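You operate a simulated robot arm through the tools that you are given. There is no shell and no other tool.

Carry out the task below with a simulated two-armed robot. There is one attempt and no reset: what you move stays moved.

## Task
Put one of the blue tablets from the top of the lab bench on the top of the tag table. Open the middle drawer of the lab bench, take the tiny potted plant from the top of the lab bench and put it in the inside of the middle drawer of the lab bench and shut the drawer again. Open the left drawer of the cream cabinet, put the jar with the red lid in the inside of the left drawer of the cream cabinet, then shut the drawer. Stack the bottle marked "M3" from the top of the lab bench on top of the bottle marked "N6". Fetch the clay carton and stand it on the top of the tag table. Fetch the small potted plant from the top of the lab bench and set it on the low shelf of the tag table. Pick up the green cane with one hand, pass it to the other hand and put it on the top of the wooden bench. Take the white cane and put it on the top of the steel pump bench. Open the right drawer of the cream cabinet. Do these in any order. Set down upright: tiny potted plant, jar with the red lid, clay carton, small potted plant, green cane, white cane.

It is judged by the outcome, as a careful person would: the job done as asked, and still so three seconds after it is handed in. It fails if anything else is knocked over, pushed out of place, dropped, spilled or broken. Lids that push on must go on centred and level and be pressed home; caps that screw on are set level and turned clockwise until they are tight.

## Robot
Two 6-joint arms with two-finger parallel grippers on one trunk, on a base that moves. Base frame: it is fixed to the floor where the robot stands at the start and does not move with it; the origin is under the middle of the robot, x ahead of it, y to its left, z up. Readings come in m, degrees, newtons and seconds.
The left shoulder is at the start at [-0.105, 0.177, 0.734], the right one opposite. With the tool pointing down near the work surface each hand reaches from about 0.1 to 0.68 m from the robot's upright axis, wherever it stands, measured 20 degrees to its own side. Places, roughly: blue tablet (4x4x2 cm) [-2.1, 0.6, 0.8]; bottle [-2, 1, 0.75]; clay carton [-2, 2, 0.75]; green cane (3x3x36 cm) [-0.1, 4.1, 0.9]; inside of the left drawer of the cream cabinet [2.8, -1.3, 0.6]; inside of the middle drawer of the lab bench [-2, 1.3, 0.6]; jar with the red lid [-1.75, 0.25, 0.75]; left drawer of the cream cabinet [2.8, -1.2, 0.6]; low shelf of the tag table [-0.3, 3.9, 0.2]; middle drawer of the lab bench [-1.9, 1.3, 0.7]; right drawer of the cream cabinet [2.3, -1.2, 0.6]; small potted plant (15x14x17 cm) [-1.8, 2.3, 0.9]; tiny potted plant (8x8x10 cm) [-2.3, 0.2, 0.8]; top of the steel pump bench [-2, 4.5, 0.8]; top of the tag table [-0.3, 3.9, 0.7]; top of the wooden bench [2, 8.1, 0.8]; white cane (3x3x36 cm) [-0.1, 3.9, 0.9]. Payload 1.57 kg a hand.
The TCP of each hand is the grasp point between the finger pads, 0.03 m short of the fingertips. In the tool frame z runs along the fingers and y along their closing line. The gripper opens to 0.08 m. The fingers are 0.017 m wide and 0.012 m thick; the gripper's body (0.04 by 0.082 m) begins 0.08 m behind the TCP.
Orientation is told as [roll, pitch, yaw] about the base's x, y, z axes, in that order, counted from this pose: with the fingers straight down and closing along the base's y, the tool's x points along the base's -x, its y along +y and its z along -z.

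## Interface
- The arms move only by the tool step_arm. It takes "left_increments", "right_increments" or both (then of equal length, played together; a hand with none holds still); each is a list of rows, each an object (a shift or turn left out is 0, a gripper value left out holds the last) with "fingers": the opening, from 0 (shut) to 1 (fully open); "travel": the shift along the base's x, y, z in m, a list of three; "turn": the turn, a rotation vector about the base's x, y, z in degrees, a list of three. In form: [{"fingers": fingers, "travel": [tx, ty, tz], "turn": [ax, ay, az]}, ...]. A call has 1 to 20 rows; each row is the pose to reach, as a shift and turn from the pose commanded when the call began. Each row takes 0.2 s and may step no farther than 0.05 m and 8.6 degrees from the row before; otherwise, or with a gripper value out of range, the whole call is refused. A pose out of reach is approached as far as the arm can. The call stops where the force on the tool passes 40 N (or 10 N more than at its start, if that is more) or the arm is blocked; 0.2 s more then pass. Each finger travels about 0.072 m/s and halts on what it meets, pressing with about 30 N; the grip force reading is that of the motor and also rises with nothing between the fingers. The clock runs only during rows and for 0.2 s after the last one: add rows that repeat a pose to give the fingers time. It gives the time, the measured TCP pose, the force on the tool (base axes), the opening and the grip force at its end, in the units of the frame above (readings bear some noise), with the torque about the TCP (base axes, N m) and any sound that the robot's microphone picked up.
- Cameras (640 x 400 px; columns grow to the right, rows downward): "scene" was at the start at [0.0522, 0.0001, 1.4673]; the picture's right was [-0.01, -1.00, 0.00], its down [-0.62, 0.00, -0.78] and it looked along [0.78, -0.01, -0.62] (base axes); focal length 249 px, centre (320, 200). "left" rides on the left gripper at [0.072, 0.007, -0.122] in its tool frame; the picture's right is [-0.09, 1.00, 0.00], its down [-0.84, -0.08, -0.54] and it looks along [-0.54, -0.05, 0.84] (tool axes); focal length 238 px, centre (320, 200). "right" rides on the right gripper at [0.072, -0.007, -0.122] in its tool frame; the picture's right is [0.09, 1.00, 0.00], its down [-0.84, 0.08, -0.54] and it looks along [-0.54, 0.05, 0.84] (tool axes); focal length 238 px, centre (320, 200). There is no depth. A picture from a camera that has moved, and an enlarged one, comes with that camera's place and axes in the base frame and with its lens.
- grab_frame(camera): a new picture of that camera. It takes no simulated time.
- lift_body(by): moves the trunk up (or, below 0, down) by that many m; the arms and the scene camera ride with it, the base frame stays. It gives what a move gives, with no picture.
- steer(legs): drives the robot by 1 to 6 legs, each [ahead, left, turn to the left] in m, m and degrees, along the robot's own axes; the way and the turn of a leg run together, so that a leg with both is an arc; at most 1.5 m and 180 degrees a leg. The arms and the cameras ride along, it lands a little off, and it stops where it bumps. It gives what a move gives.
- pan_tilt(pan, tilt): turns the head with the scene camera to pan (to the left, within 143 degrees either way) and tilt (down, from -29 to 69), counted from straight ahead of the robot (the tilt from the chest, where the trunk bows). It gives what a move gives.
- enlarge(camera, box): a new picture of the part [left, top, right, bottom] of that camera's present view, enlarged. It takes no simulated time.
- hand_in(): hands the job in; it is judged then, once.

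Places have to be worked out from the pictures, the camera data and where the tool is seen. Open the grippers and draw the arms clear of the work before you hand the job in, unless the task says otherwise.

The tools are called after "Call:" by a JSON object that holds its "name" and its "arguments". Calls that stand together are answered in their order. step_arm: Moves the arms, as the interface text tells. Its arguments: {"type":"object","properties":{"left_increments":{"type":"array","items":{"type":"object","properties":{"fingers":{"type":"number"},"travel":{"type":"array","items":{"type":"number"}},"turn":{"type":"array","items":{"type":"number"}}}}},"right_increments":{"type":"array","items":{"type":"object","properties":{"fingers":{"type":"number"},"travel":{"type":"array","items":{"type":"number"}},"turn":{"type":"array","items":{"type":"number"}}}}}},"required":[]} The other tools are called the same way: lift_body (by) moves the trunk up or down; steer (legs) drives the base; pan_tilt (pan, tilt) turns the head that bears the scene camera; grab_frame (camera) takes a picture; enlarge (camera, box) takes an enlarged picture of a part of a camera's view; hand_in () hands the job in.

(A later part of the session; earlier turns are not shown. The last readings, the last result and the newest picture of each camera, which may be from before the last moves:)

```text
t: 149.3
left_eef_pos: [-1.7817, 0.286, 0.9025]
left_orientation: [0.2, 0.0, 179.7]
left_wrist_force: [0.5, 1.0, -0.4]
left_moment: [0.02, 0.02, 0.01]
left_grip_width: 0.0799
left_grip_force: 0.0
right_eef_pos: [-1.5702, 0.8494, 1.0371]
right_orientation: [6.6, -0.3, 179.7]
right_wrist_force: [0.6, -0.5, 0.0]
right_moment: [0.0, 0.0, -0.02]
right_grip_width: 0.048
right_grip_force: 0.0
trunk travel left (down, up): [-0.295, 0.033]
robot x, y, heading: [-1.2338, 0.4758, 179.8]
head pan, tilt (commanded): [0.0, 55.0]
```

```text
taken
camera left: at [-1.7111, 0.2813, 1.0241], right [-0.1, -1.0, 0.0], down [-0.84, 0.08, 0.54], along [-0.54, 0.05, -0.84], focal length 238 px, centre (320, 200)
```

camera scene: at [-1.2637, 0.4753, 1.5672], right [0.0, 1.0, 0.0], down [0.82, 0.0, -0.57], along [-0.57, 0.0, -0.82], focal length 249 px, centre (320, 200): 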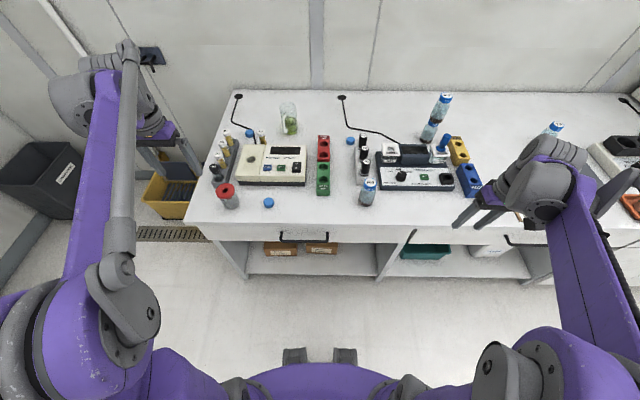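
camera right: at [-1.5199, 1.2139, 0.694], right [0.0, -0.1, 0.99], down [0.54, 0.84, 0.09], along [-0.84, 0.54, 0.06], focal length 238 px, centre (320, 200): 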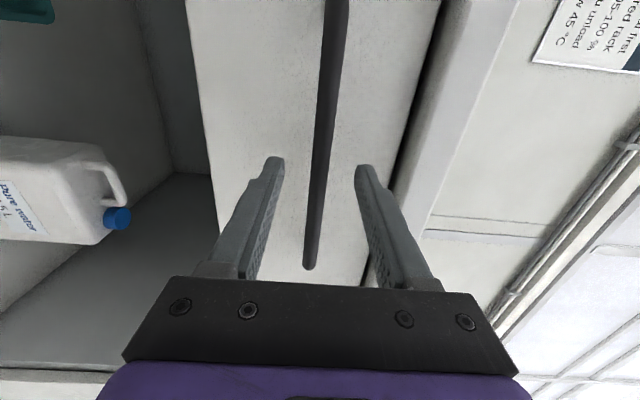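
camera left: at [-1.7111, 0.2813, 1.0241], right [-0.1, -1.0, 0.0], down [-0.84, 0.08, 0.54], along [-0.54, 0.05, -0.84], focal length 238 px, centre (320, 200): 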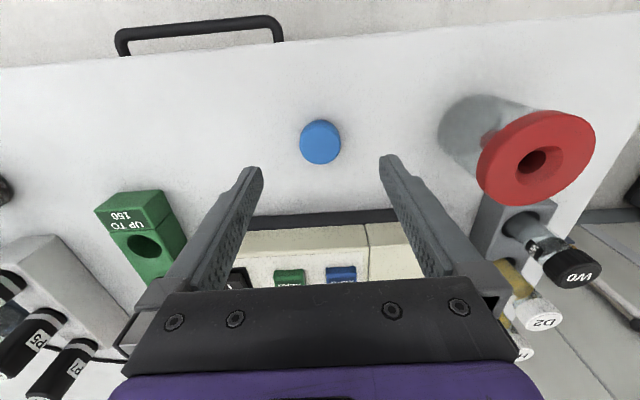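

Tablet is centred (x≈-1.7815, y≈0.288). Lower so the fingertips are just above the bench and close.

Call:
{"name": "step_arm", "arguments": {"left_increments": [{"travel": [0, 0.001, -0.03], "fingers": 1}, {"travel": [0, 0.001, -0.055]}, {"travel": [0, 0.001, -0.067]}]}}

Call:
{"name": "step_arm", "arguments": {"left_increments": [{"fingers": 0}, {"fingers": 0}, {"fingers": 0}, {"fingers": 0}]}}

Call:
{"name": "grab_frame", "arguments": {"camera": "left"}}

```text
t: 150.1
left_eef_pos: [-1.7804, 0.2864, 0.8354]
left_orientation: [0.2, 0.0, 179.7]
left_wrist_force: [0.5, 0.3, -0.2]
left_moment: [-0.05, -0.01, 0.03]
left_grip_width: 0.0799
left_grip_force: 0.1
right_eef_pos: [-1.5697, 0.8486, 1.0371]
right_orientation: [6.6, -0.2, 179.7]
right_wrist_force: [-0.6, 0.0, 0.2]
right_moment: [0.0, 0.03, -0.05]
right_grip_width: 0.0481
right_grip_force: 0.0
trunk travel left (down, up): [-0.295, 0.033]
robot x, y, heading: [-1.2344, 0.4756, 180.0]
head pan, tilt (commanded): [0.0, 55.0]
```

```text
t: 151.1
left_eef_pos: [-1.7818, 0.2885, 0.8346]
left_orientation: [0.1, 0.0, 179.8]
left_wrist_force: [1.0, 0.4, -0.2]
left_moment: [0.01, -0.04, 0.0]
left_grip_width: 0.0357
left_grip_force: 30.2
right_eef_pos: [-1.5698, 0.8489, 1.0376]
right_orientation: [6.6, -0.2, 179.8]
right_wrist_force: [-0.7, -0.1, -0.6]
right_moment: [-0.03, -0.04, 0.0]
right_grip_width: 0.0481
right_grip_force: 0.0
trunk travel left (down, up): [-0.295, 0.033]
robot x, y, heading: [-1.2351, 0.4746, 179.6]
head pan, tilt (commanded): [0.0, 55.0]
```

```text
taken
camera left: at [-1.7109, 0.2816, 0.9568], right [-0.1, -1.0, 0.0], down [-0.84, 0.08, 0.54], along [-0.54, 0.05, -0.84], focal length 238 px, centre (320, 200)
```

left: 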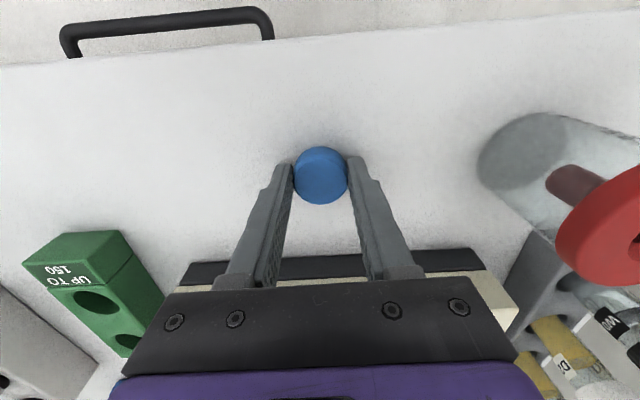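

Tablet gripped (35.7 mm). Lift, back off, and go over to the clay carton side of the bench.

Call:
{"name": "step_arm", "arguments": {"left_increments": [{"travel": [0, 0, 0.03]}, {"travel": [0, 0, 0.07]}, {"travel": [0, 0, 0.11]}, {"travel": [0, 0, 0.15]}, {"travel": [0, 0, 0.19]}, {"travel": [0.03, 0, 0.23]}, {"travel": [0.06, 0, 0.26]}, {"travel": [0.1, 0, 0.27]}, {"travel": [0.14, 0, 0.27]}, {"travel": [0.18, 0, 0.27]}]}}

Call:
{"name": "steer", "arguments": {"legs": [[0, -1.4, 0]]}}

Call:
{"name": "pan_tilt", "arguments": {"pan": -10, "tilt": 50}}

Call:
{"name": "grab_frame", "arguments": {"camera": "scene"}}

```text
t: 153.3
left_eef_pos: [-1.5989, 0.2865, 1.1038]
left_orientation: [0.2, -0.2, 179.7]
left_wrist_force: [-0.5, -0.5, -0.7]
left_moment: [-0.01, 0.03, 0.02]
left_grip_width: 0.0356
left_grip_force: 29.9
right_eef_pos: [-1.5704, 0.8475, 1.0372]
right_orientation: [6.5, -0.2, 179.7]
right_wrist_force: [1.4, 0.4, 0.4]
right_moment: [-0.03, -0.01, -0.04]
right_grip_width: 0.0482
right_grip_force: 0.0
trunk travel left (down, up): [-0.295, 0.033]
robot x, y, heading: [-1.2349, 0.4756, 179.7]
head pan, tilt (commanded): [0.0, 55.0]
```

```text
t: 165.8
left_eef_pos: [-1.5953, 1.6954, 1.1039]
left_orientation: [0.2, 0.0, 179.6]
left_wrist_force: [-0.2, 0.0, -0.8]
left_moment: [0.04, 0.01, 0.01]
left_grip_width: 0.0353
left_grip_force: 29.5
right_eef_pos: [-1.5628, 2.2574, 1.036]
right_orientation: [6.6, -0.2, 179.7]
right_wrist_force: [-0.5, -0.5, 0.6]
right_moment: [0.0, 0.01, 0.0]
right_grip_width: 0.0478
right_grip_force: 0.1
trunk travel left (down, up): [-0.295, 0.033]
robot x, y, heading: [-1.227, 1.8845, 180.1]
head pan, tilt (commanded): [0.0, 55.0]
```

```text
t: 166.5
left_eef_pos: [-1.5948, 1.696, 1.104]
left_orientation: [0.2, 0.1, 179.6]
left_wrist_force: [-0.9, -0.3, 0.1]
left_moment: [0.03, -0.02, -0.02]
left_grip_width: 0.0353
left_grip_force: 29.8
right_eef_pos: [-1.5623, 2.2569, 1.0371]
right_orientation: [6.7, -0.2, 179.7]
right_wrist_force: [-0.2, 0.6, 0.6]
right_moment: [0.02, 0.0, 0.01]
right_grip_width: 0.0481
right_grip_force: 0.1
trunk travel left (down, up): [-0.295, 0.033]
robot x, y, heading: [-1.2301, 1.8845, 179.9]
head pan, tilt (commanded): [-10.0, 50.0]
```

```text
taken
camera scene: at [-1.2594, 1.8958, 1.5737], right [0.18, 0.98, 0.0], down [0.75, -0.14, -0.64], along [-0.63, 0.11, -0.77], focal length 249 px, centre (320, 200)
```

scene: 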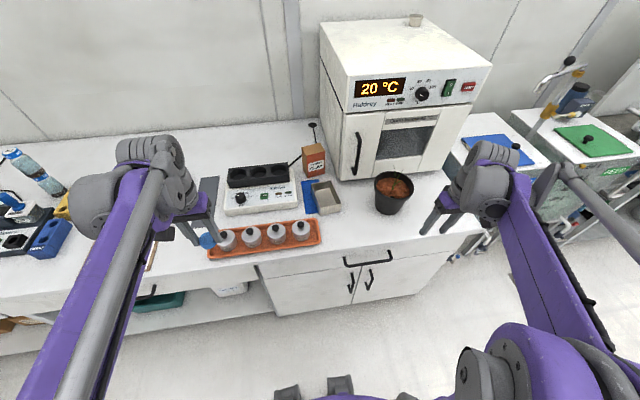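

Call:
{"name": "enlarge", "arguments": {"camera": "scene", "box": [220, 120, 380, 220]}}

Call:
{"name": "enlarge", "arguments": {"camera": "scene", "box": [330, 140, 450, 230]}}

```text
4.00 times, centred on (300, 170) of scene
camera zoom: at [-1.2594, 1.8958, 1.5737], right [0.18, 0.98, 0.0], down [0.75, -0.14, -0.64], along [-0.63, 0.11, -0.77], focal length 995 px, centre (400, 320)
```

zoom: 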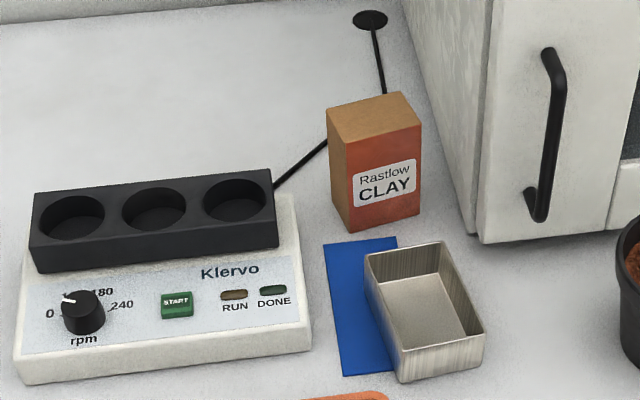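

```text
4.44 times, centred on (390, 185) of scene
camera zoom: at [-1.2594, 1.8958, 1.5737], right [0.18, 0.98, 0.0], down [0.75, -0.14, -0.64], along [-0.63, 0.11, -0.77], focal length 1105 px, centre (9, 267)
```

zoom: 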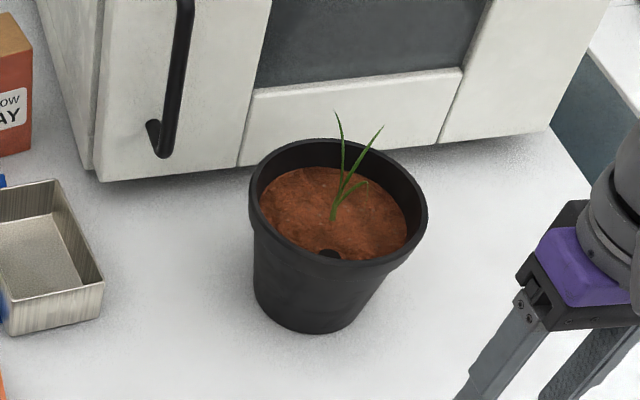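

Carton: about 7.8 cm wide × 6.4 cm deep × 12.5 cm high, centre ≈[-2.072, 2.014], yawed ~11°, oven wall ~5 cm to its right. I'll grip across its depth with the right hand, wrist camera toward -y. First level the right hand and yaw it -79° while well clear.

Call:
{"name": "step_arm", "arguments": {"right_increments": [{"turn": [-6.6, 0, 0], "travel": [0, -0.04, 0.02], "fingers": 1}, {"turn": [-6.6, 0, 0], "travel": [0, -0.08, 0.04]}, {"turn": [-6.6, 0, 0], "travel": [0, -0.12, 0.06]}, {"turn": [-6.6, 0, 0], "travel": [0, -0.16, 0.06]}, {"turn": [-6.6, 0, 0], "travel": [0, -0.2, 0.06]}, {"turn": [-6.6, 0, 0], "travel": [0, -0.24, 0.06]}]}}

Call:
{"name": "step_arm", "arguments": {"right_increments": [{"turn": [0, 0, -8]}, {"turn": [0, 0, -16]}, {"turn": [0, 0, -24]}, {"turn": [0, 0, -32]}, {"turn": [0, 0, -40]}, {"turn": [0, 0, -48]}, {"turn": [0, 0, -56]}, {"turn": [0, 0, -64]}, {"turn": [0, 0, -72]}, {"turn": [0, 0, -79]}]}}

Call:
{"name": "grab_frame", "arguments": {"camera": "scene"}}

```text
t: 167.9
left_eef_pos: [-1.5946, 1.6952, 1.1039]
left_orientation: [0.2, 0.0, 179.6]
left_wrist_force: [-0.3, 0.3, -0.6]
left_moment: [0.02, -0.02, 0.04]
left_grip_width: 0.0356
left_grip_force: 30.4
right_eef_pos: [-1.5636, 2.016, 1.0971]
right_orientation: [13.2, -0.1, 179.6]
right_wrist_force: [-0.3, 0.0, 0.1]
right_moment: [0.01, 0.0, 0.01]
right_grip_width: 0.08
right_grip_force: 0.1
trunk travel left (down, up): [-0.295, 0.033]
robot x, y, heading: [-1.2268, 1.8796, 179.8]
head pan, tilt (commanded): [-10.0, 50.0]
```

```text
t: 170.1
left_eef_pos: [-1.5954, 1.6962, 1.1044]
left_orientation: [0.2, -0.1, 179.7]
left_wrist_force: [-0.3, -0.1, -0.3]
left_moment: [0.0, -0.02, 0.0]
left_grip_width: 0.0353
left_grip_force: 30.0
right_eef_pos: [-1.5635, 2.0183, 1.097]
right_orientation: [13.2, -0.2, 100.5]
right_wrist_force: [0.0, 0.6, -0.1]
right_moment: [0.0, 0.03, -0.01]
right_grip_width: 0.0803
right_grip_force: 0.1
trunk travel left (down, up): [-0.295, 0.033]
robot x, y, heading: [-1.226, 1.8806, 179.7]
head pan, tilt (commanded): [-10.0, 50.0]
```

```text
taken
camera scene: at [-1.2594, 1.8958, 1.5737], right [0.18, 0.98, 0.0], down [0.75, -0.14, -0.64], along [-0.63, 0.12, -0.77], focal length 249 px, centre (320, 200)
```

scene: 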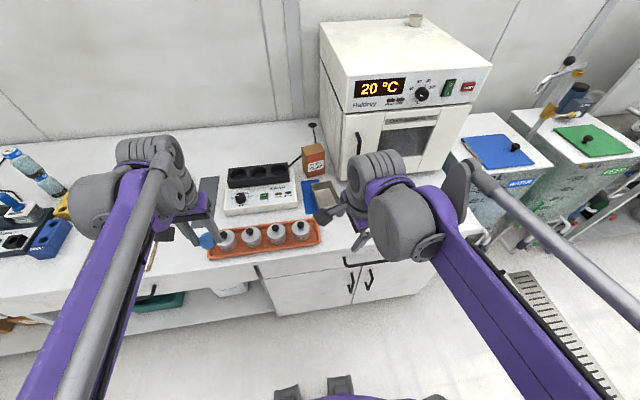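

The roll correction went the wrong way (now 13.2°), since roll is applied before yaw. I correct it about the proper axis.

Call:
{"name": "step_arm", "arguments": {"right_increments": [{"turn": [1.2, -6.5, 0]}, {"turn": [2.4, -13.0, 0]}]}}

Call:
{"name": "steer", "arguments": {"legs": [[0.0, 0.1, 0], [0.2, 0, 0]]}}

Call:
{"name": "pan_tilt", "arguments": {"pan": -10, "tilt": 55}}

Call:
{"name": "grab_frame", "arguments": {"camera": "scene"}}

Call:
{"name": "grab_frame", "arguments": {"camera": "right"}}

```text
t: 170.7
left_eef_pos: [-1.5962, 1.6961, 1.1044]
left_orientation: [0.2, -0.1, 179.5]
left_wrist_force: [-0.1, 0.7, -0.4]
left_moment: [0.04, -0.01, 0.04]
left_grip_width: 0.0352
left_grip_force: 29.7
right_eef_pos: [-1.5657, 2.017, 1.0976]
right_orientation: [-0.1, -0.2, 100.6]
right_wrist_force: [-0.2, 0.7, -0.7]
right_moment: [-0.01, 0.02, 0.01]
right_grip_width: 0.0799
right_grip_force: 0.0
trunk travel left (down, up): [-0.295, 0.033]
robot x, y, heading: [-1.2305, 1.8818, 179.5]
head pan, tilt (commanded): [-10.0, 50.0]
```

```text
t: 173.6
left_eef_pos: [-1.7905, 1.5978, 1.1046]
left_orientation: [0.2, -0.1, 179.6]
left_wrist_force: [1.0, 0.9, 0.0]
left_moment: [0.02, -0.03, 0.01]
left_grip_width: 0.0352
left_grip_force: 29.2
right_eef_pos: [-1.7563, 1.9197, 1.0961]
right_orientation: [0.0, -0.1, 100.6]
right_wrist_force: [-0.3, -0.1, -0.3]
right_moment: [0.01, -0.01, 0.01]
right_grip_width: 0.0801
right_grip_force: 0.2
trunk travel left (down, up): [-0.295, 0.033]
robot x, y, heading: [-1.4224, 1.7829, 179.7]
head pan, tilt (commanded): [-10.0, 50.0]
stopped in leg 2: the robot was blocked; the commanded pose is now the measured one
```

```text
t: 174.2
left_eef_pos: [-1.7885, 1.5978, 1.1042]
left_orientation: [0.1, 0.0, 179.6]
left_wrist_force: [-0.4, 0.5, 0.1]
left_moment: [-0.02, 0.0, 0.02]
left_grip_width: 0.0351
left_grip_force: 30.0
right_eef_pos: [-1.756, 1.9181, 1.0966]
right_orientation: [0.0, -0.2, 100.6]
right_wrist_force: [0.4, -0.5, 0.1]
right_moment: [0.01, 0.01, 0.01]
right_grip_width: 0.0801
right_grip_force: 0.2
trunk travel left (down, up): [-0.295, 0.033]
robot x, y, heading: [-1.4217, 1.7822, 179.4]
head pan, tilt (commanded): [-10.0, 55.0]
```

```text
taken
camera scene: at [-1.4467, 1.7964, 1.5672], right [0.18, 0.98, 0.0], down [0.81, -0.15, -0.57], along [-0.57, 0.1, -0.82], focal length 249 px, centre (320, 200)
```

scene: 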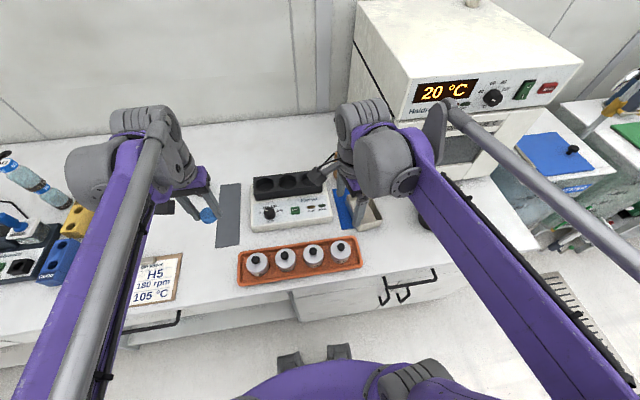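

```text
taken
camera right: at [-1.736, 1.8493, 1.2192], right [-0.96, -0.27, 0.0], down [-0.23, 0.81, 0.54], along [-0.15, 0.52, -0.84], focal length 238 px, centre (320, 200)
```

right: 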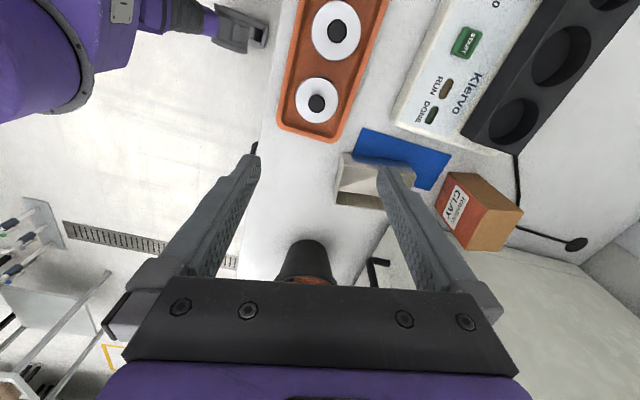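

The feet met the closed cabinet front at x=-1.42 (no harm seen). The carton is ~0.69 m away—near the reach limit. Zoom in with the right camera to measure the carton.

Call:
{"name": "enlarge", "arguments": {"camera": "right", "box": [400, 130, 560, 280]}}

Call:
{"name": "enlarge", "arguments": {"camera": "scene", "box": [220, 130, 420, 255]}}

```text
2.67 times, centred on (480, 205) of right
camera zoom: at [-1.736, 1.8493, 1.2192], right [-0.96, -0.27, 0.0], down [-0.23, 0.81, 0.54], along [-0.15, 0.52, -0.84], focal length 636 px, centre (-107, 187)
```

zoom: 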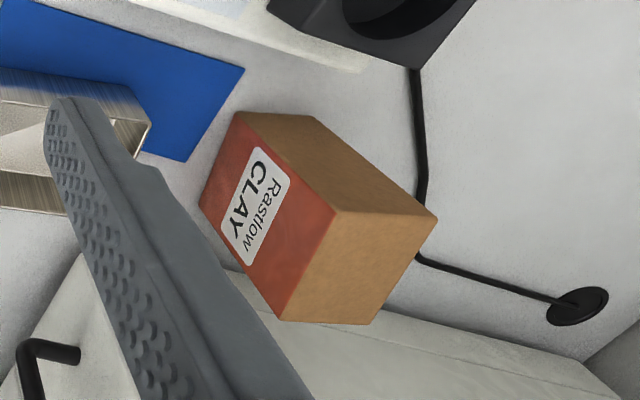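

```text
3.20 times, centred on (320, 192) of scene
camera zoom: at [-1.4467, 1.7964, 1.5672], right [0.18, 0.98, 0.0], down [0.81, -0.15, -0.57], along [-0.57, 0.1, -0.82], focal length 796 px, centre (320, 224)
```

zoom: 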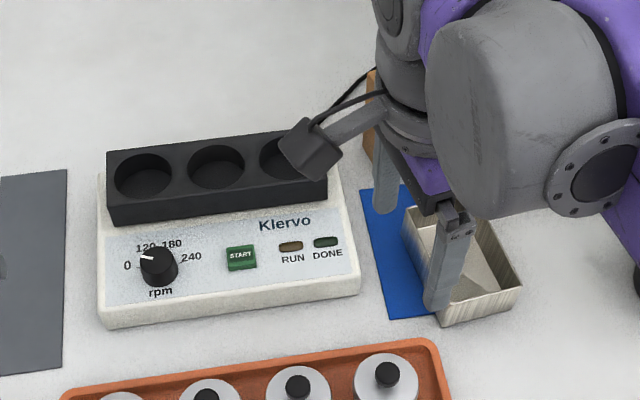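

Carton centre confirmed at ≈[-2.072, 2.014], long side 8.5 cm, depth 5.9 cm, yaw ≈11–12°. Move above it and check reach.

Call:
{"name": "step_arm", "arguments": {"right_increments": [{"travel": [-0.045, 0.014, -0.004], "fingers": 1}, {"travel": [-0.09, 0.028, -0.008]}, {"travel": [-0.135, 0.042, -0.012]}, {"travel": [-0.18, 0.056, -0.016]}, {"travel": [-0.225, 0.07, -0.02]}, {"travel": [-0.27, 0.083, -0.025]}, {"travel": [-0.316, 0.096, -0.03]}]}}

Call:
{"name": "grab_frame", "arguments": {"camera": "right"}}

Call:
{"name": "grab_frame", "arguments": {"camera": "scene"}}

```text
t: 175.8
left_eef_pos: [-1.7912, 1.5975, 1.1029]
left_orientation: [0.1, 0.1, 179.5]
left_wrist_force: [-1.4, -1.1, -0.1]
left_moment: [-0.02, -0.01, 0.02]
left_grip_width: 0.0354
left_grip_force: 30.2
right_eef_pos: [-2.0716, 2.0165, 1.0637]
right_orientation: [0.0, 0.1, 100.7]
right_wrist_force: [-0.1, 0.5, -0.7]
right_moment: [0.0, -0.08, 0.03]
right_grip_width: 0.0801
right_grip_force: 0.1
trunk travel left (down, up): [-0.295, 0.033]
robot x, y, heading: [-1.42, 1.7837, 179.5]
head pan, tilt (commanded): [-10.0, 55.0]
```

```text
taken
camera right: at [-2.0513, 1.9468, 1.1866], right [-0.96, -0.27, 0.0], down [-0.23, 0.81, 0.54], along [-0.15, 0.52, -0.84], focal length 238 px, centre (320, 200)
```

right: 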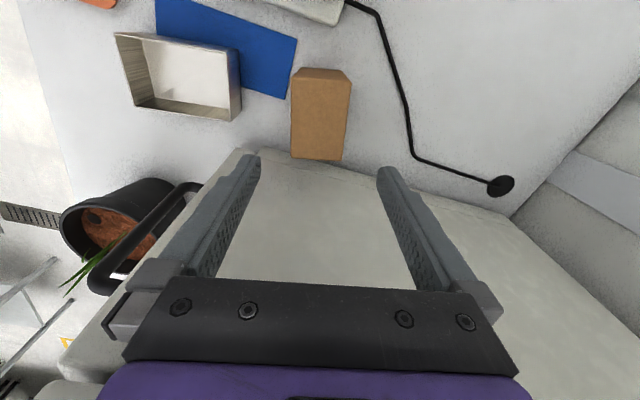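

```text
taken
camera scene: at [-1.4502, 1.7973, 1.567], right [0.18, 0.98, 0.0], down [0.81, -0.15, -0.57], along [-0.56, 0.1, -0.82], focal length 249 px, centre (320, 200)
```

scene: 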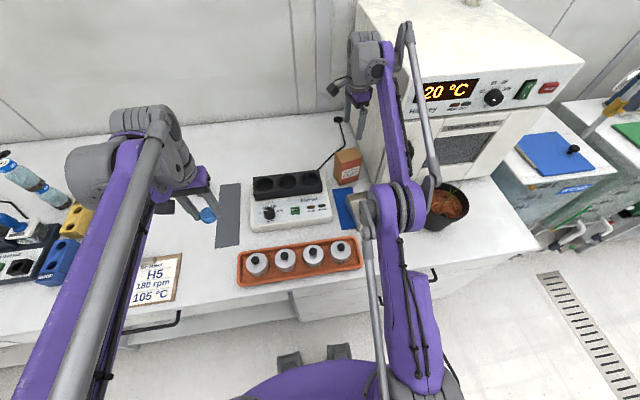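

Reached and centred over the carton. Lower to grip height (z≈0.88) with the fingers open.

Call:
{"name": "step_arm", "arguments": {"right_increments": [{"travel": [0, -0.004, -0.04]}, {"travel": [0, -0.004, -0.08]}, {"travel": [0, -0.004, -0.11]}, {"travel": [0, -0.004, -0.13]}]}}

Call:
{"name": "grab_frame", "arguments": {"camera": "right"}}

```text
t: 176.8
left_eef_pos: [-1.7892, 1.5966, 1.1036]
left_orientation: [0.2, 0.0, 179.5]
left_wrist_force: [-0.8, -0.1, -1.6]
left_moment: [-0.04, 0.02, -0.01]
left_grip_width: 0.0355
left_grip_force: 29.8
right_eef_pos: [-2.0723, 2.0106, 0.9362]
right_orientation: [0.0, -0.1, 100.6]
right_wrist_force: [0.0, 0.7, 0.3]
right_moment: [0.04, -0.02, 0.01]
right_grip_width: 0.0798
right_grip_force: 0.1
trunk travel left (down, up): [-0.295, 0.033]
robot x, y, heading: [-1.4212, 1.7839, 179.7]
head pan, tilt (commanded): [-10.0, 55.0]
```

```text
taken
camera right: at [-2.0529, 1.9408, 1.0584], right [-0.96, -0.27, 0.0], down [-0.23, 0.81, 0.54], along [-0.15, 0.52, -0.84], focal length 238 px, centre (320, 200)
```

right: 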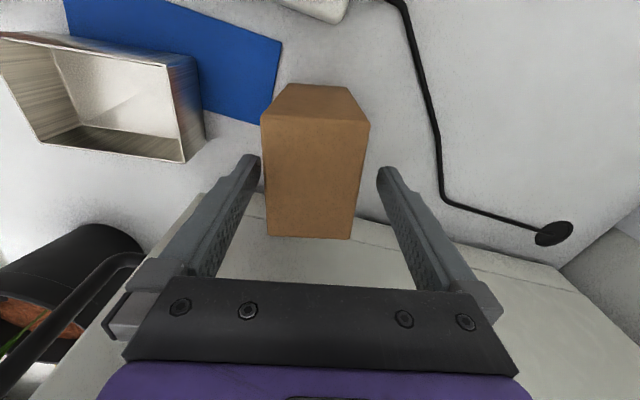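

Nearly centred; shift 3 mm toward +x and lower to grip height, then close.

Call:
{"name": "step_arm", "arguments": {"right_increments": [{"travel": [0.003, 0, 0]}, {"travel": [0.003, 0, -0.03]}, {"travel": [0.003, 0, -0.056]}]}}

Call:
{"name": "step_arm", "arguments": {"right_increments": [{"fingers": 0}, {"fingers": 0}, {"fingers": 0}, {"fingers": 0}]}}

Call:
{"name": "grab_frame", "arguments": {"camera": "right"}}

```text
t: 177.6
left_eef_pos: [-1.7901, 1.5974, 1.1033]
left_orientation: [0.3, 0.1, 179.5]
left_wrist_force: [-0.6, 0.2, -0.4]
left_moment: [0.0, 0.04, -0.03]
left_grip_width: 0.0353
left_grip_force: 29.7
right_eef_pos: [-2.0699, 2.01, 0.8816]
right_orientation: [-0.1, -0.1, 100.5]
right_wrist_force: [-0.3, 0.1, 1.0]
right_moment: [0.01, -0.02, -0.06]
right_grip_width: 0.0799
right_grip_force: 0.0
trunk travel left (down, up): [-0.295, 0.033]
robot x, y, heading: [-1.4198, 1.7834, 179.4]
head pan, tilt (commanded): [-10.0, 55.0]
```

```text
t: 178.6
left_eef_pos: [-1.7887, 1.5961, 1.104]
left_orientation: [0.1, 0.1, 179.5]
left_wrist_force: [0.3, 0.3, 1.2]
left_moment: [-0.02, 0.03, -0.01]
left_grip_width: 0.0352
left_grip_force: 30.3
right_eef_pos: [-2.0702, 2.0115, 0.8812]
right_orientation: [0.0, -0.1, 100.5]
right_wrist_force: [1.1, -0.1, -0.8]
right_moment: [0.07, -0.01, 0.01]
right_grip_width: 0.0599
right_grip_force: 29.6
trunk travel left (down, up): [-0.295, 0.033]
robot x, y, heading: [-1.4227, 1.7825, 179.6]
head pan, tilt (commanded): [-10.0, 55.0]
```

```text
taken
camera right: at [-2.0497, 1.9413, 1.0043], right [-0.96, -0.27, 0.0], down [-0.23, 0.81, 0.54], along [-0.15, 0.52, -0.84], focal length 238 px, centre (320, 200)
```

right: 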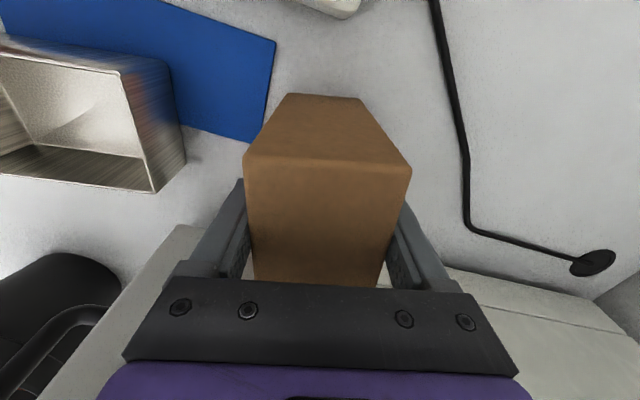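

Carton gripped (59.9 mm). Lift it and draw it back from between the oven and shaker.

Call:
{"name": "step_arm", "arguments": {"right_increments": [{"travel": [0, 0, 0.03]}, {"travel": [0, 0, 0.07]}, {"travel": [0, -0.005, 0.11]}, {"travel": [0, -0.01, 0.15]}, {"travel": [0, -0.015, 0.19]}, {"travel": [0.03, -0.02, 0.22]}, {"travel": [0.07, -0.03, 0.24]}, {"travel": [0.11, -0.04, 0.25]}, {"travel": [0.15, -0.05, 0.25]}, {"travel": [0.19, -0.05, 0.25]}, {"travel": [0.23, -0.05, 0.25]}, {"travel": [0.27, -0.05, 0.25]}, {"travel": [0.31, -0.05, 0.25]}]}}

Call:
{"name": "grab_frame", "arguments": {"camera": "scene"}}

```text
t: 181.4
left_eef_pos: [-1.7878, 1.5961, 1.1035]
left_orientation: [0.2, -0.1, 179.6]
left_wrist_force: [-0.2, 0.5, -0.3]
left_moment: [0.02, 0.0, 0.03]
left_grip_width: 0.035
left_grip_force: 29.8
right_eef_pos: [-1.7596, 1.9588, 1.131]
right_orientation: [0.0, -0.2, 100.6]
right_wrist_force: [0.2, 0.5, -5.3]
right_moment: [-0.04, 0.02, 0.03]
right_grip_width: 0.0604
right_grip_force: 30.2
trunk travel left (down, up): [-0.295, 0.033]
robot x, y, heading: [-1.4181, 1.7843, 179.7]
head pan, tilt (commanded): [-10.0, 55.0]
```

```text
taken
camera scene: at [-1.4459, 1.7965, 1.5671], right [0.18, 0.98, 0.0], down [0.81, -0.15, -0.57], along [-0.57, 0.1, -0.82], focal length 249 px, centre (320, 200)
```

scene: 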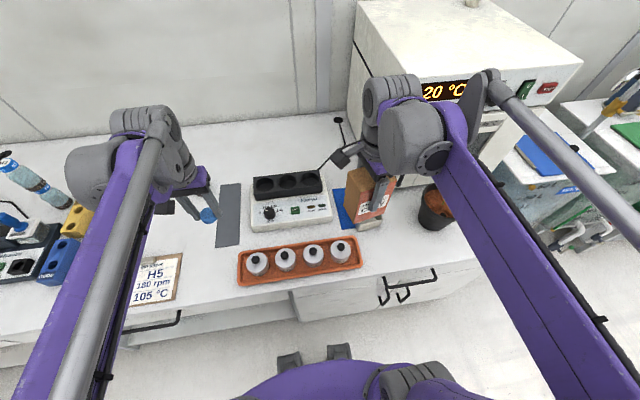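

Both items are held. Back away from the bench and turn to face +y (toward the tag table), then look.

Call:
{"name": "steer", "arguments": {"legs": [[-0.5, 0, 0], [0, 0, -90]]}}

Call:
{"name": "pan_tilt", "arguments": {"pan": 0, "tilt": 25}}

Call:
{"name": "grab_frame", "arguments": {"camera": "scene"}}

```text
t: 188.2
left_eef_pos: [-1.1023, 2.1483, 1.1032]
left_orientation: [0.2, 0.0, 89.7]
left_wrist_force: [0.4, -0.6, 0.2]
left_moment: [0.0, 0.02, 0.01]
left_grip_width: 0.0349
left_grip_force: 29.8
right_eef_pos: [-0.7402, 2.122, 1.1291]
right_orientation: [0.0, -0.1, 10.7]
right_wrist_force: [-0.2, 0.5, -5.9]
right_moment: [-0.03, 0.03, 0.01]
right_grip_width: 0.0598
right_grip_force: 30.0
trunk travel left (down, up): [-0.295, 0.033]
robot x, y, heading: [-0.9164, 1.781, 89.9]
head pan, tilt (commanded): [-10.0, 55.0]
```

```text
t: 189.2
left_eef_pos: [-1.1034, 2.1485, 1.1038]
left_orientation: [0.3, 0.0, 89.7]
left_wrist_force: [0.5, 0.1, -0.7]
left_moment: [0.0, 0.0, -0.01]
left_grip_width: 0.0352
left_grip_force: 29.7
right_eef_pos: [-0.7401, 2.1215, 1.1302]
right_orientation: [0.0, -0.1, 10.6]
right_wrist_force: [0.1, -0.3, -6.6]
right_moment: [0.02, 0.02, 0.02]
right_grip_width: 0.0599
right_grip_force: 29.5
trunk travel left (down, up): [-0.295, 0.033]
robot x, y, heading: [-0.9161, 1.7804, 90.1]
head pan, tilt (commanded): [0.0, 25.0]
```

```text
taken
camera scene: at [-0.9128, 1.8325, 1.6111], right [1.0, 0.0, 0.0], down [0.0, -0.42, -0.91], along [0.0, 0.91, -0.42], focal length 249 px, centre (320, 200)
```

scene: 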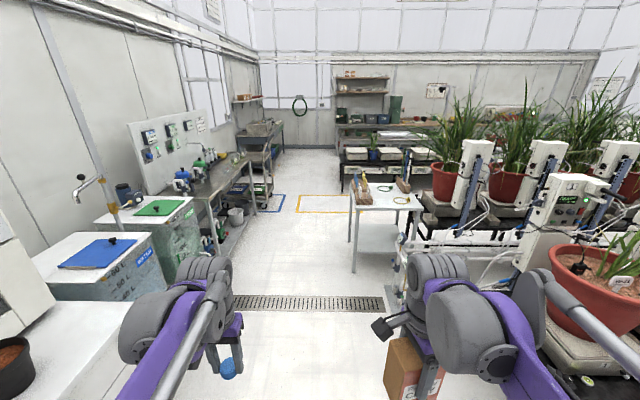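

Call:
{"name": "enlarge", "arguments": {"camera": "scene", "box": [320, 140, 480, 290]}}

Call:
{"name": "enlarge", "arguments": {"camera": "scene", "box": [90, 110, 300, 260]}}

Call:
{"name": "enlarge", "arguments": {"camera": "scene", "box": [290, 70, 640, 170]}}

```text
2.67 times, centred on (400, 215) of scene
camera zoom: at [-0.9128, 1.8325, 1.6111], right [1.0, 0.0, 0.0], down [0.0, -0.42, -0.91], along [0.0, 0.91, -0.42], focal length 663 px, centre (107, 160)
```

zoom: 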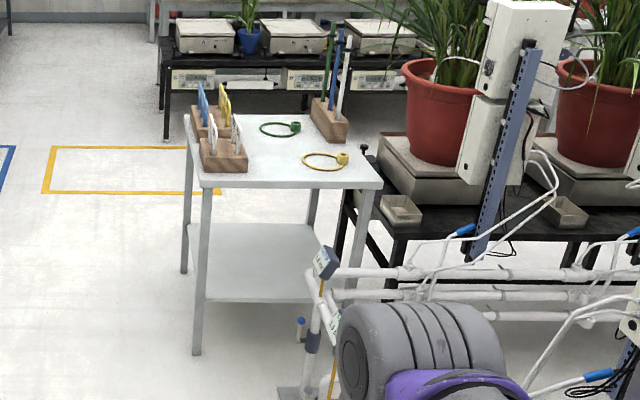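

```text
2.67 times, centred on (195, 185) of scene
camera zoom: at [-0.9128, 1.8325, 1.6111], right [1.0, 0.0, 0.0], down [0.0, -0.42, -0.91], along [0.0, 0.91, -0.42], focal length 663 px, centre (653, 240)
```

zoom: 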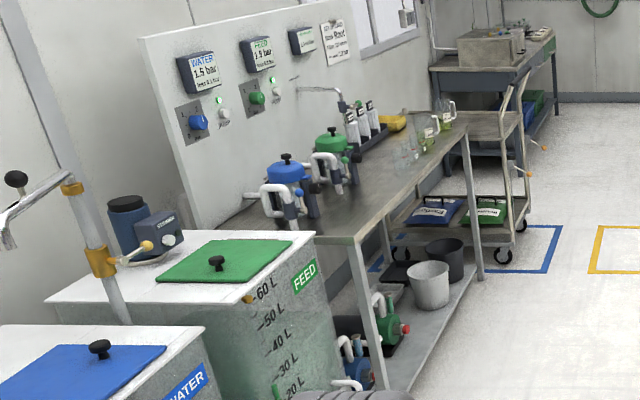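

```text
1.83 times, centred on (465, 120) of scene
camera zoom: at [-0.9128, 1.8325, 1.6111], right [1.0, 0.0, 0.0], down [0.0, -0.42, -0.91], along [0.0, 0.91, -0.42], focal length 455 px, centre (55, 346)
```

zoom: 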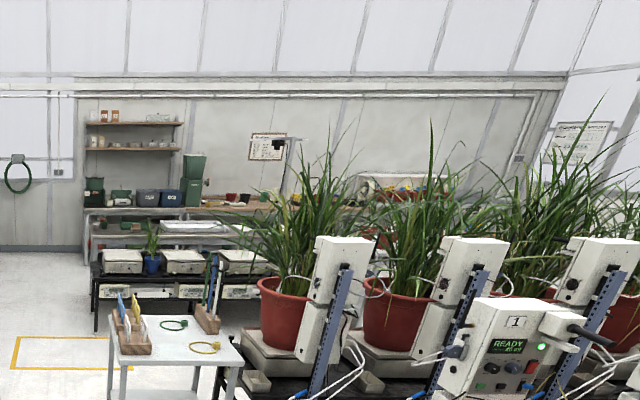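

The tag table (centre ≈[-0.35, 3.88], top z≈0.70) has tag blocks at left, rings in the middle and the cane block right-rear; pipes stand in front of its right half. I'll approach from its front-left corner at 45°.

Call:
{"name": "steer", "arguments": {"legs": [[1.2, 0, 0], [0, 0, -45]]}}

Call:
{"name": "pan_tilt", "arguments": {"pan": 0, "tilt": 40}}

Call:
{"name": "grab_frame", "arguments": {"camera": "scene"}}

```text
t: 197.2
left_eef_pos: [-0.7731, 3.3601, 1.1037]
left_orientation: [0.1, -0.1, 44.1]
left_wrist_force: [-0.2, 0.3, -0.8]
left_moment: [0.02, -0.03, -0.01]
left_grip_width: 0.035
left_grip_force: 30.8
right_eef_pos: [-0.5391, 3.0819, 1.1293]
right_orientation: [0.0, -0.1, -34.8]
right_wrist_force: [0.4, -0.2, -6.4]
right_moment: [-0.01, 0.0, 0.02]
right_grip_width: 0.06
right_grip_force: 30.2
trunk travel left (down, up): [-0.295, 0.033]
robot x, y, heading: [-0.9055, 2.9672, 44.3]
head pan, tilt (commanded): [0.0, 25.0]
```

```text
t: 198.0
left_eef_pos: [-0.7731, 3.3589, 1.1033]
left_orientation: [0.2, 0.0, 44.2]
left_wrist_force: [0.0, 0.3, -0.2]
left_moment: [0.02, 0.04, -0.01]
left_grip_width: 0.0349
left_grip_force: 29.5
right_eef_pos: [-0.5377, 3.0821, 1.1293]
right_orientation: [0.0, -0.1, -34.8]
right_wrist_force: [0.7, -0.3, -5.8]
right_moment: [0.05, 0.04, 0.02]
right_grip_width: 0.0599
right_grip_force: 29.7
trunk travel left (down, up): [-0.295, 0.033]
robot x, y, heading: [-0.9068, 2.97, 44.2]
head pan, tilt (commanded): [0.0, 40.0]
```

```text
taken
camera scene: at [-0.8707, 2.999, 1.5879], right [0.7, -0.72, 0.0], down [-0.46, -0.45, -0.77], along [0.55, 0.54, -0.64], focal length 249 px, centre (320, 200)
```

scene: 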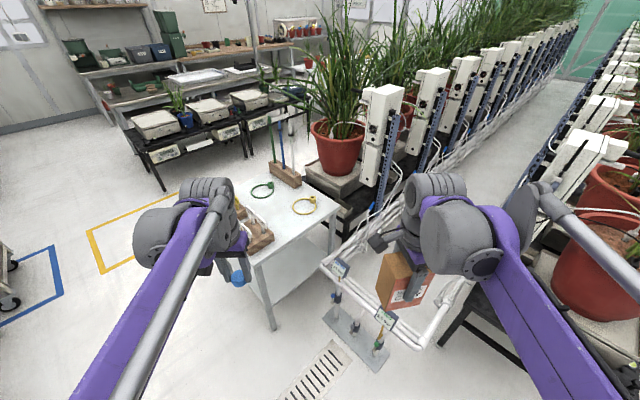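

Call:
{"name": "enlarge", "arguments": {"camera": "scene", "box": [220, 120, 380, 270]}}

Call:
{"name": "enlarge", "arguments": {"camera": "scene", "box": [240, 110, 320, 200]}}

```text
2.67 times, centred on (300, 195) of scene
camera zoom: at [-0.8707, 2.999, 1.5879], right [0.7, -0.72, 0.0], down [-0.46, -0.45, -0.77], along [0.55, 0.54, -0.64], focal length 663 px, centre (373, 213)
```

zoom: 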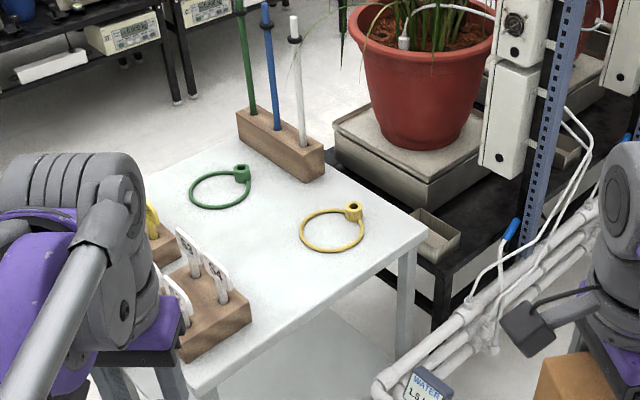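

```text
4.44 times, centred on (280, 155) of scene
camera zoom: at [-0.8707, 2.999, 1.5879], right [0.7, -0.72, 0.0], down [-0.46, -0.45, -0.77], along [0.55, 0.54, -0.64], focal length 1105 px, centre (498, 400)
```

zoom: 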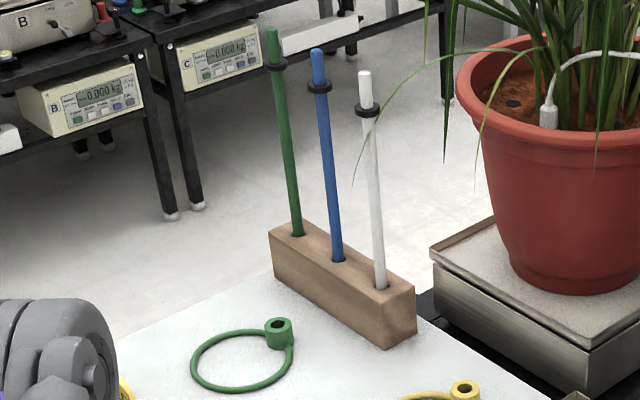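

The canes are thin rods with black collars standing in the right-rear block; the table top is z≈0.70. Free spots: carton at ≈(-0.355, 3.78), tablet at ≈(-0.43, 3.655). Drive to the front-left corner stance.

Call:
{"name": "steer", "arguments": {"legs": [[0.34, 0.24, 0], [0, 0, 6]]}}

Call:
{"name": "pan_tilt", "arguments": {"pan": 0, "tilt": 55}}

Call:
{"name": "grab_frame", "arguments": {"camera": "scene"}}

Call:
{"name": "grab_frame", "arguments": {"camera": "right"}}

```text
t: 201.2
left_eef_pos: [-0.7326, 3.7777, 1.1042]
left_orientation: [0.2, 0.0, 50.1]
left_wrist_force: [0.4, -0.2, -0.4]
left_moment: [0.02, -0.01, -0.02]
left_grip_width: 0.0348
left_grip_force: 30.3
right_eef_pos: [-0.4705, 3.5259, 1.1301]
right_orientation: [0.0, 0.0, -28.9]
right_wrist_force: [0.6, -0.1, -6.5]
right_moment: [0.0, 0.0, -0.03]
right_grip_width: 0.0599
right_grip_force: 30.5
trunk travel left (down, up): [-0.295, 0.033]
robot x, y, heading: [-0.8188, 3.3785, 50.4]
head pan, tilt (commanded): [0.0, 40.0]
```

```text
t: 202.0
left_eef_pos: [-0.7329, 3.7784, 1.1035]
left_orientation: [0.3, 0.0, 50.0]
left_wrist_force: [-0.8, -0.1, -0.1]
left_moment: [-0.01, 0.01, 0.01]
left_grip_width: 0.0347
left_grip_force: 29.7
right_eef_pos: [-0.4707, 3.5251, 1.1294]
right_orientation: [0.1, -0.1, -28.9]
right_wrist_force: [0.7, 0.0, -5.3]
right_moment: [0.03, -0.02, -0.01]
right_grip_width: 0.0599
right_grip_force: 30.1
trunk travel left (down, up): [-0.295, 0.033]
robot x, y, heading: [-0.8249, 3.3763, 50.3]
head pan, tilt (commanded): [0.0, 55.0]
```

```text
taken
camera scene: at [-0.8008, 3.3999, 1.5672], right [0.77, -0.64, 0.0], down [-0.52, -0.63, -0.57], along [0.37, 0.44, -0.82], focal length 249 px, centre (320, 200)
```

scene: 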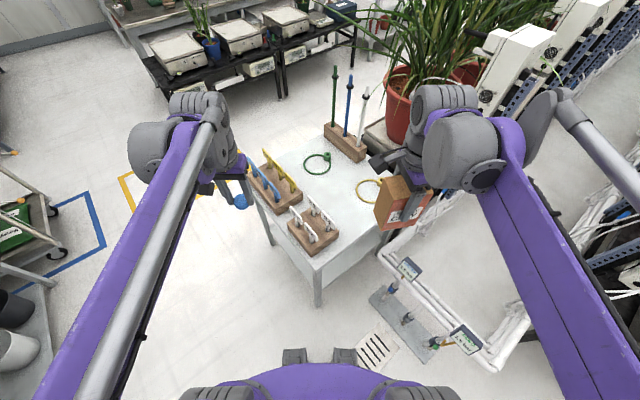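

```text
taken
camera right: at [-0.537, 3.555, 1.2524], right [0.4, 0.92, 0.0], down [0.77, -0.34, 0.54], along [0.5, -0.22, -0.84], focal length 238 px, centre (320, 200)
```

right: 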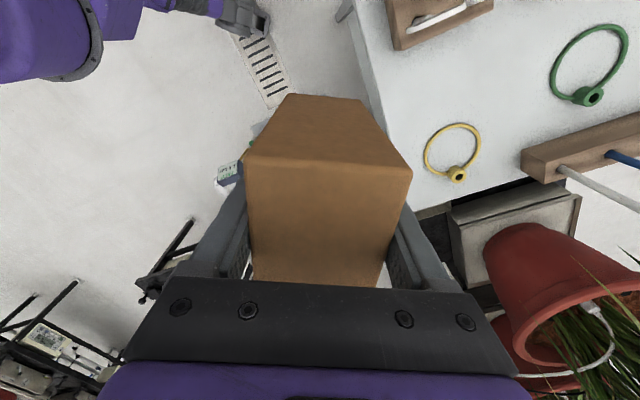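

Call:
{"name": "enlarge", "arguments": {"camera": "scene", "box": [230, 60, 400, 310]}}

```text
1.60 times, centred on (315, 185) of scene
camera zoom: at [-0.8008, 3.3999, 1.5672], right [0.77, -0.64, 0.0], down [-0.52, -0.63, -0.57], along [0.37, 0.44, -0.82], focal length 398 px, centre (328, 224)
```

zoom: 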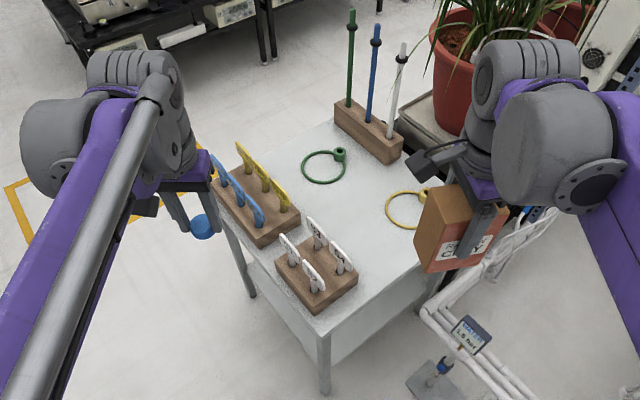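

Refined layout: table front edge y≈3.625; free area x −0.46…−0.30, y 3.64…3.95. Move the carton over (-0.37, 3.82), high above the table.

Call:
{"name": "step_arm", "arguments": {"right_increments": [{"travel": [0.015, 0.044, 0]}, {"travel": [0.03, 0.088, 0]}, {"travel": [0.045, 0.132, 0]}, {"travel": [0.06, 0.176, 0]}, {"travel": [0.075, 0.22, 0]}, {"travel": [0.09, 0.26, 0]}, {"travel": [0.1, 0.295, 0]}, {"travel": [0.1, 0.295, -0.04]}, {"travel": [0.1, 0.295, -0.08]}, {"travel": [0.1, 0.295, -0.12]}, {"travel": [0.1, 0.295, -0.16]}, {"travel": [0.1, 0.295, -0.2]}]}}

Call:
{"name": "grab_frame", "arguments": {"camera": "scene"}}

Call:
{"name": "grab_frame", "arguments": {"camera": "right"}}

```text
t: 204.6
left_eef_pos: [-0.7317, 3.7784, 1.103]
left_orientation: [0.2, 0.0, 50.1]
left_wrist_force: [0.4, 0.1, 1.0]
left_moment: [0.03, 0.03, 0.01]
left_grip_width: 0.0349
left_grip_force: 30.1
right_eef_pos: [-0.3705, 3.8215, 0.9269]
right_orientation: [-0.1, -0.1, -28.9]
right_wrist_force: [-0.3, -0.7, -6.6]
right_moment: [-0.03, 0.04, -0.02]
right_grip_width: 0.0601
right_grip_force: 30.3
right hand out of reach, approached as far as the arm can: row 7, 8
trunk travel left (down, up): [-0.295, 0.033]
robot x, y, heading: [-0.8193, 3.3748, 50.3]
head pan, tilt (commanded): [0.0, 55.0]
```

```text
taken
camera scene: at [-0.8004, 3.4006, 1.5671], right [0.77, -0.64, 0.0], down [-0.53, -0.63, -0.57], along [0.37, 0.44, -0.82], focal length 249 px, centre (320, 200)
```

scene: 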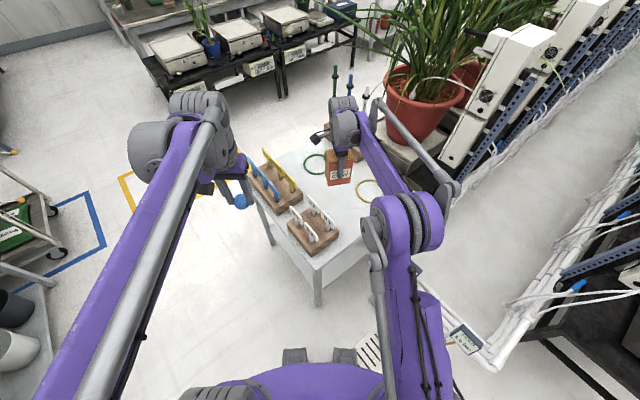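

```text
taken
camera right: at [-0.4365, 3.8507, 1.0494], right [0.4, 0.92, 0.0], down [0.77, -0.34, 0.54], along [0.5, -0.22, -0.84], focal length 238 px, centre (320, 200)
```

right: 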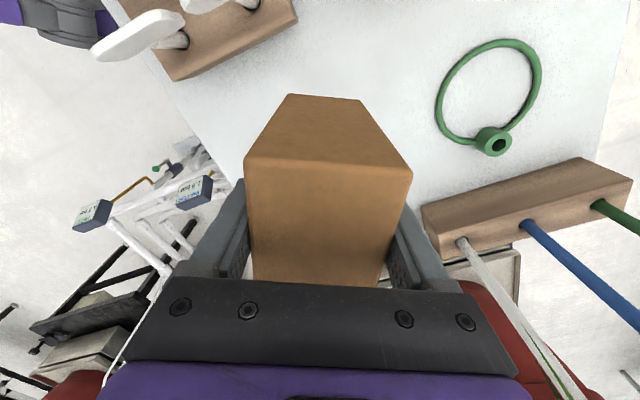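

Call:
{"name": "enlarge", "arguments": {"camera": "scene", "box": [260, 130, 400, 230]}}

```text
4.00 times, centred on (330, 180) of scene
camera zoom: at [-0.8004, 3.4006, 1.5671], right [0.77, -0.64, 0.0], down [-0.53, -0.63, -0.57], along [0.37, 0.44, -0.82], focal length 995 px, centre (280, 280)
```

zoom: 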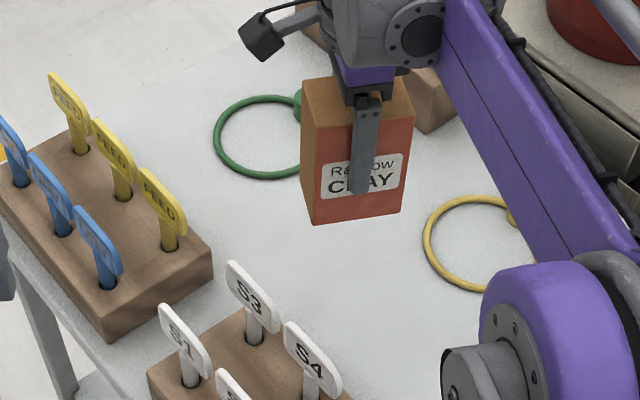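

The carton's footprint will clear the rings and blocks. Lower toward the table.

Call:
{"name": "step_arm", "arguments": {"right_increments": [{"travel": [0, 0, -0.04]}, {"travel": [0, 0, -0.08]}, {"travel": [0, 0, -0.11]}, {"travel": [0, 0, -0.13]}]}}

```text
t: 205.6
left_eef_pos: [-0.7324, 3.7779, 1.105]
left_orientation: [0.1, 0.1, 50.1]
left_wrist_force: [-1.0, -0.7, -0.5]
left_moment: [-0.02, 0.03, 0.0]
left_grip_width: 0.035
left_grip_force: 29.5
right_eef_pos: [-0.3718, 3.8198, 0.7991]
right_orientation: [-0.1, 0.0, -28.9]
right_wrist_force: [1.5, 0.0, -6.0]
right_moment: [0.01, 0.0, 0.0]
right_grip_width: 0.0598
right_grip_force: 29.7
trunk travel left (down, up): [-0.295, 0.033]
robot x, y, heading: [-0.8219, 3.3745, 50.3]
head pan, tilt (commanded): [0.0, 55.0]
```

Call:
{"name": "step_arm", "arguments": {"right_increments": [{"travel": [0, 0, -0.005]}, {"travel": [0, 0, -0.01]}, {"travel": [0, 0, -0.013]}]}}

Call:
{"name": "enlarge", "arguments": {"camera": "scene", "box": [260, 130, 400, 230]}}

```text
t: 206.4
left_eef_pos: [-0.7318, 3.7774, 1.1032]
left_orientation: [0.2, 0.0, 50.1]
left_wrist_force: [0.0, 0.0, -0.3]
left_moment: [-0.02, -0.03, -0.03]
left_grip_width: 0.0349
left_grip_force: 30.0
right_eef_pos: [-0.3707, 3.8201, 0.7874]
right_orientation: [0.0, -0.1, -28.9]
right_wrist_force: [-0.1, -0.5, -6.0]
right_moment: [0.03, 0.03, -0.01]
right_grip_width: 0.06
right_grip_force: 30.2
trunk travel left (down, up): [-0.295, 0.033]
robot x, y, heading: [-0.8209, 3.377, 50.3]
head pan, tilt (commanded): [0.0, 55.0]
```

```text
4.00 times, centred on (330, 180) of scene
camera zoom: at [-0.8007, 3.4002, 1.5672], right [0.77, -0.64, 0.0], down [-0.52, -0.63, -0.57], along [0.37, 0.44, -0.82], focal length 995 px, centre (280, 280)
```

zoom: 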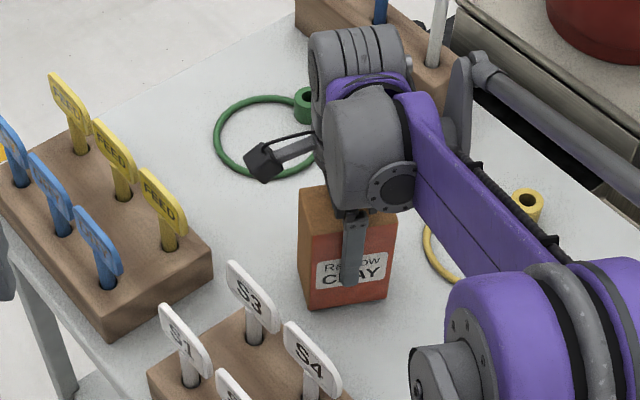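

Call:
{"name": "step_arm", "arguments": {"right_increments": [{"travel": [0, 0, -0.003]}, {"travel": [0, 0, -0.006]}, {"travel": [0, 0, -0.009]}]}}

```text
t: 207.2
left_eef_pos: [-0.7331, 3.7765, 1.1049]
left_orientation: [0.1, -0.2, 50.1]
left_wrist_force: [-0.2, 0.2, -0.5]
left_moment: [-0.03, 0.0, 0.01]
left_grip_width: 0.0351
left_grip_force: 30.3
right_eef_pos: [-0.3714, 3.8204, 0.7809]
right_orientation: [0.0, 0.0, -28.9]
right_wrist_force: [3.5, 3.7, 25.5]
right_moment: [-0.54, 0.22, 0.06]
right_grip_width: 0.0592
right_grip_force: 29.7
trunk travel left (down, up): [-0.295, 0.033]
robot x, y, heading: [-0.8249, 3.3724, 50.1]
head pan, tilt (commanded): [0.0, 55.0]
```

Contact: table top z≈0.70. Ease up 2 mm, open, and raise the hand clear.

Call:
{"name": "step_arm", "arguments": {"right_increments": [{"travel": [0, 0, 0.002]}, {"travel": [0, 0, 0.002], "fingers": 0.85}, {"travel": [0, 0, 0.002], "fingers": 1}, {"travel": [0, 0, 0.002], "fingers": 1}, {"travel": [0, 0, 0.03], "fingers": 1}, {"travel": [0, 0, 0.07]}, {"travel": [0, 0, 0.11]}, {"travel": [0, 0, 0.15]}, {"travel": [0, -0.02, 0.19]}, {"travel": [-0.01, -0.05, 0.22]}, {"travel": [-0.02, -0.08, 0.25]}, {"travel": [-0.03, -0.11, 0.28]}, {"travel": [-0.04, -0.14, 0.31]}, {"travel": [-0.05, -0.18, 0.33]}, {"travel": [-0.05, -0.22, 0.35]}, {"travel": [-0.03, -0.26, 0.35]}, {"travel": [0.0, -0.3, 0.35]}]}}

Call:
{"name": "grab_frame", "arguments": {"camera": "scene"}}

```text
t: 210.8
left_eef_pos: [-0.7306, 3.7781, 1.1036]
left_orientation: [0.3, 0.0, 50.1]
left_wrist_force: [-0.2, -0.5, -1.0]
left_moment: [0.0, 0.0, 0.01]
left_grip_width: 0.0346
left_grip_force: 30.3
right_eef_pos: [-0.3707, 3.521, 1.1288]
right_orientation: [0.0, -0.1, -28.9]
right_wrist_force: [-0.8, 0.0, 0.1]
right_moment: [-0.03, 0.02, 0.0]
right_grip_width: 0.08
right_grip_force: 0.0
trunk travel left (down, up): [-0.295, 0.033]
robot x, y, heading: [-0.8247, 3.3747, 50.4]
head pan, tilt (commanded): [0.0, 55.0]
```

```text
taken
camera scene: at [-0.8006, 3.399, 1.5672], right [0.77, -0.64, 0.0], down [-0.52, -0.63, -0.57], along [0.37, 0.44, -0.82], focal length 249 px, centre (320, 200)
```

scene: 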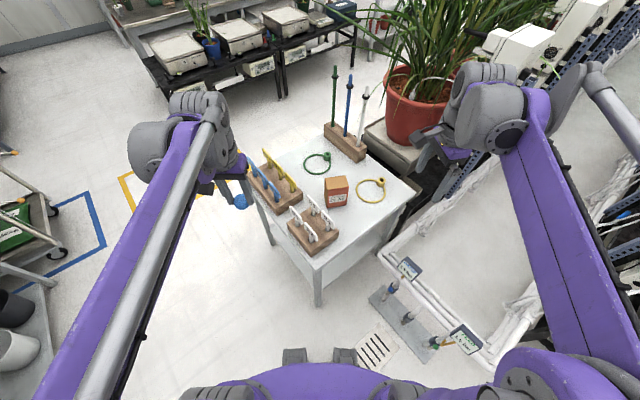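

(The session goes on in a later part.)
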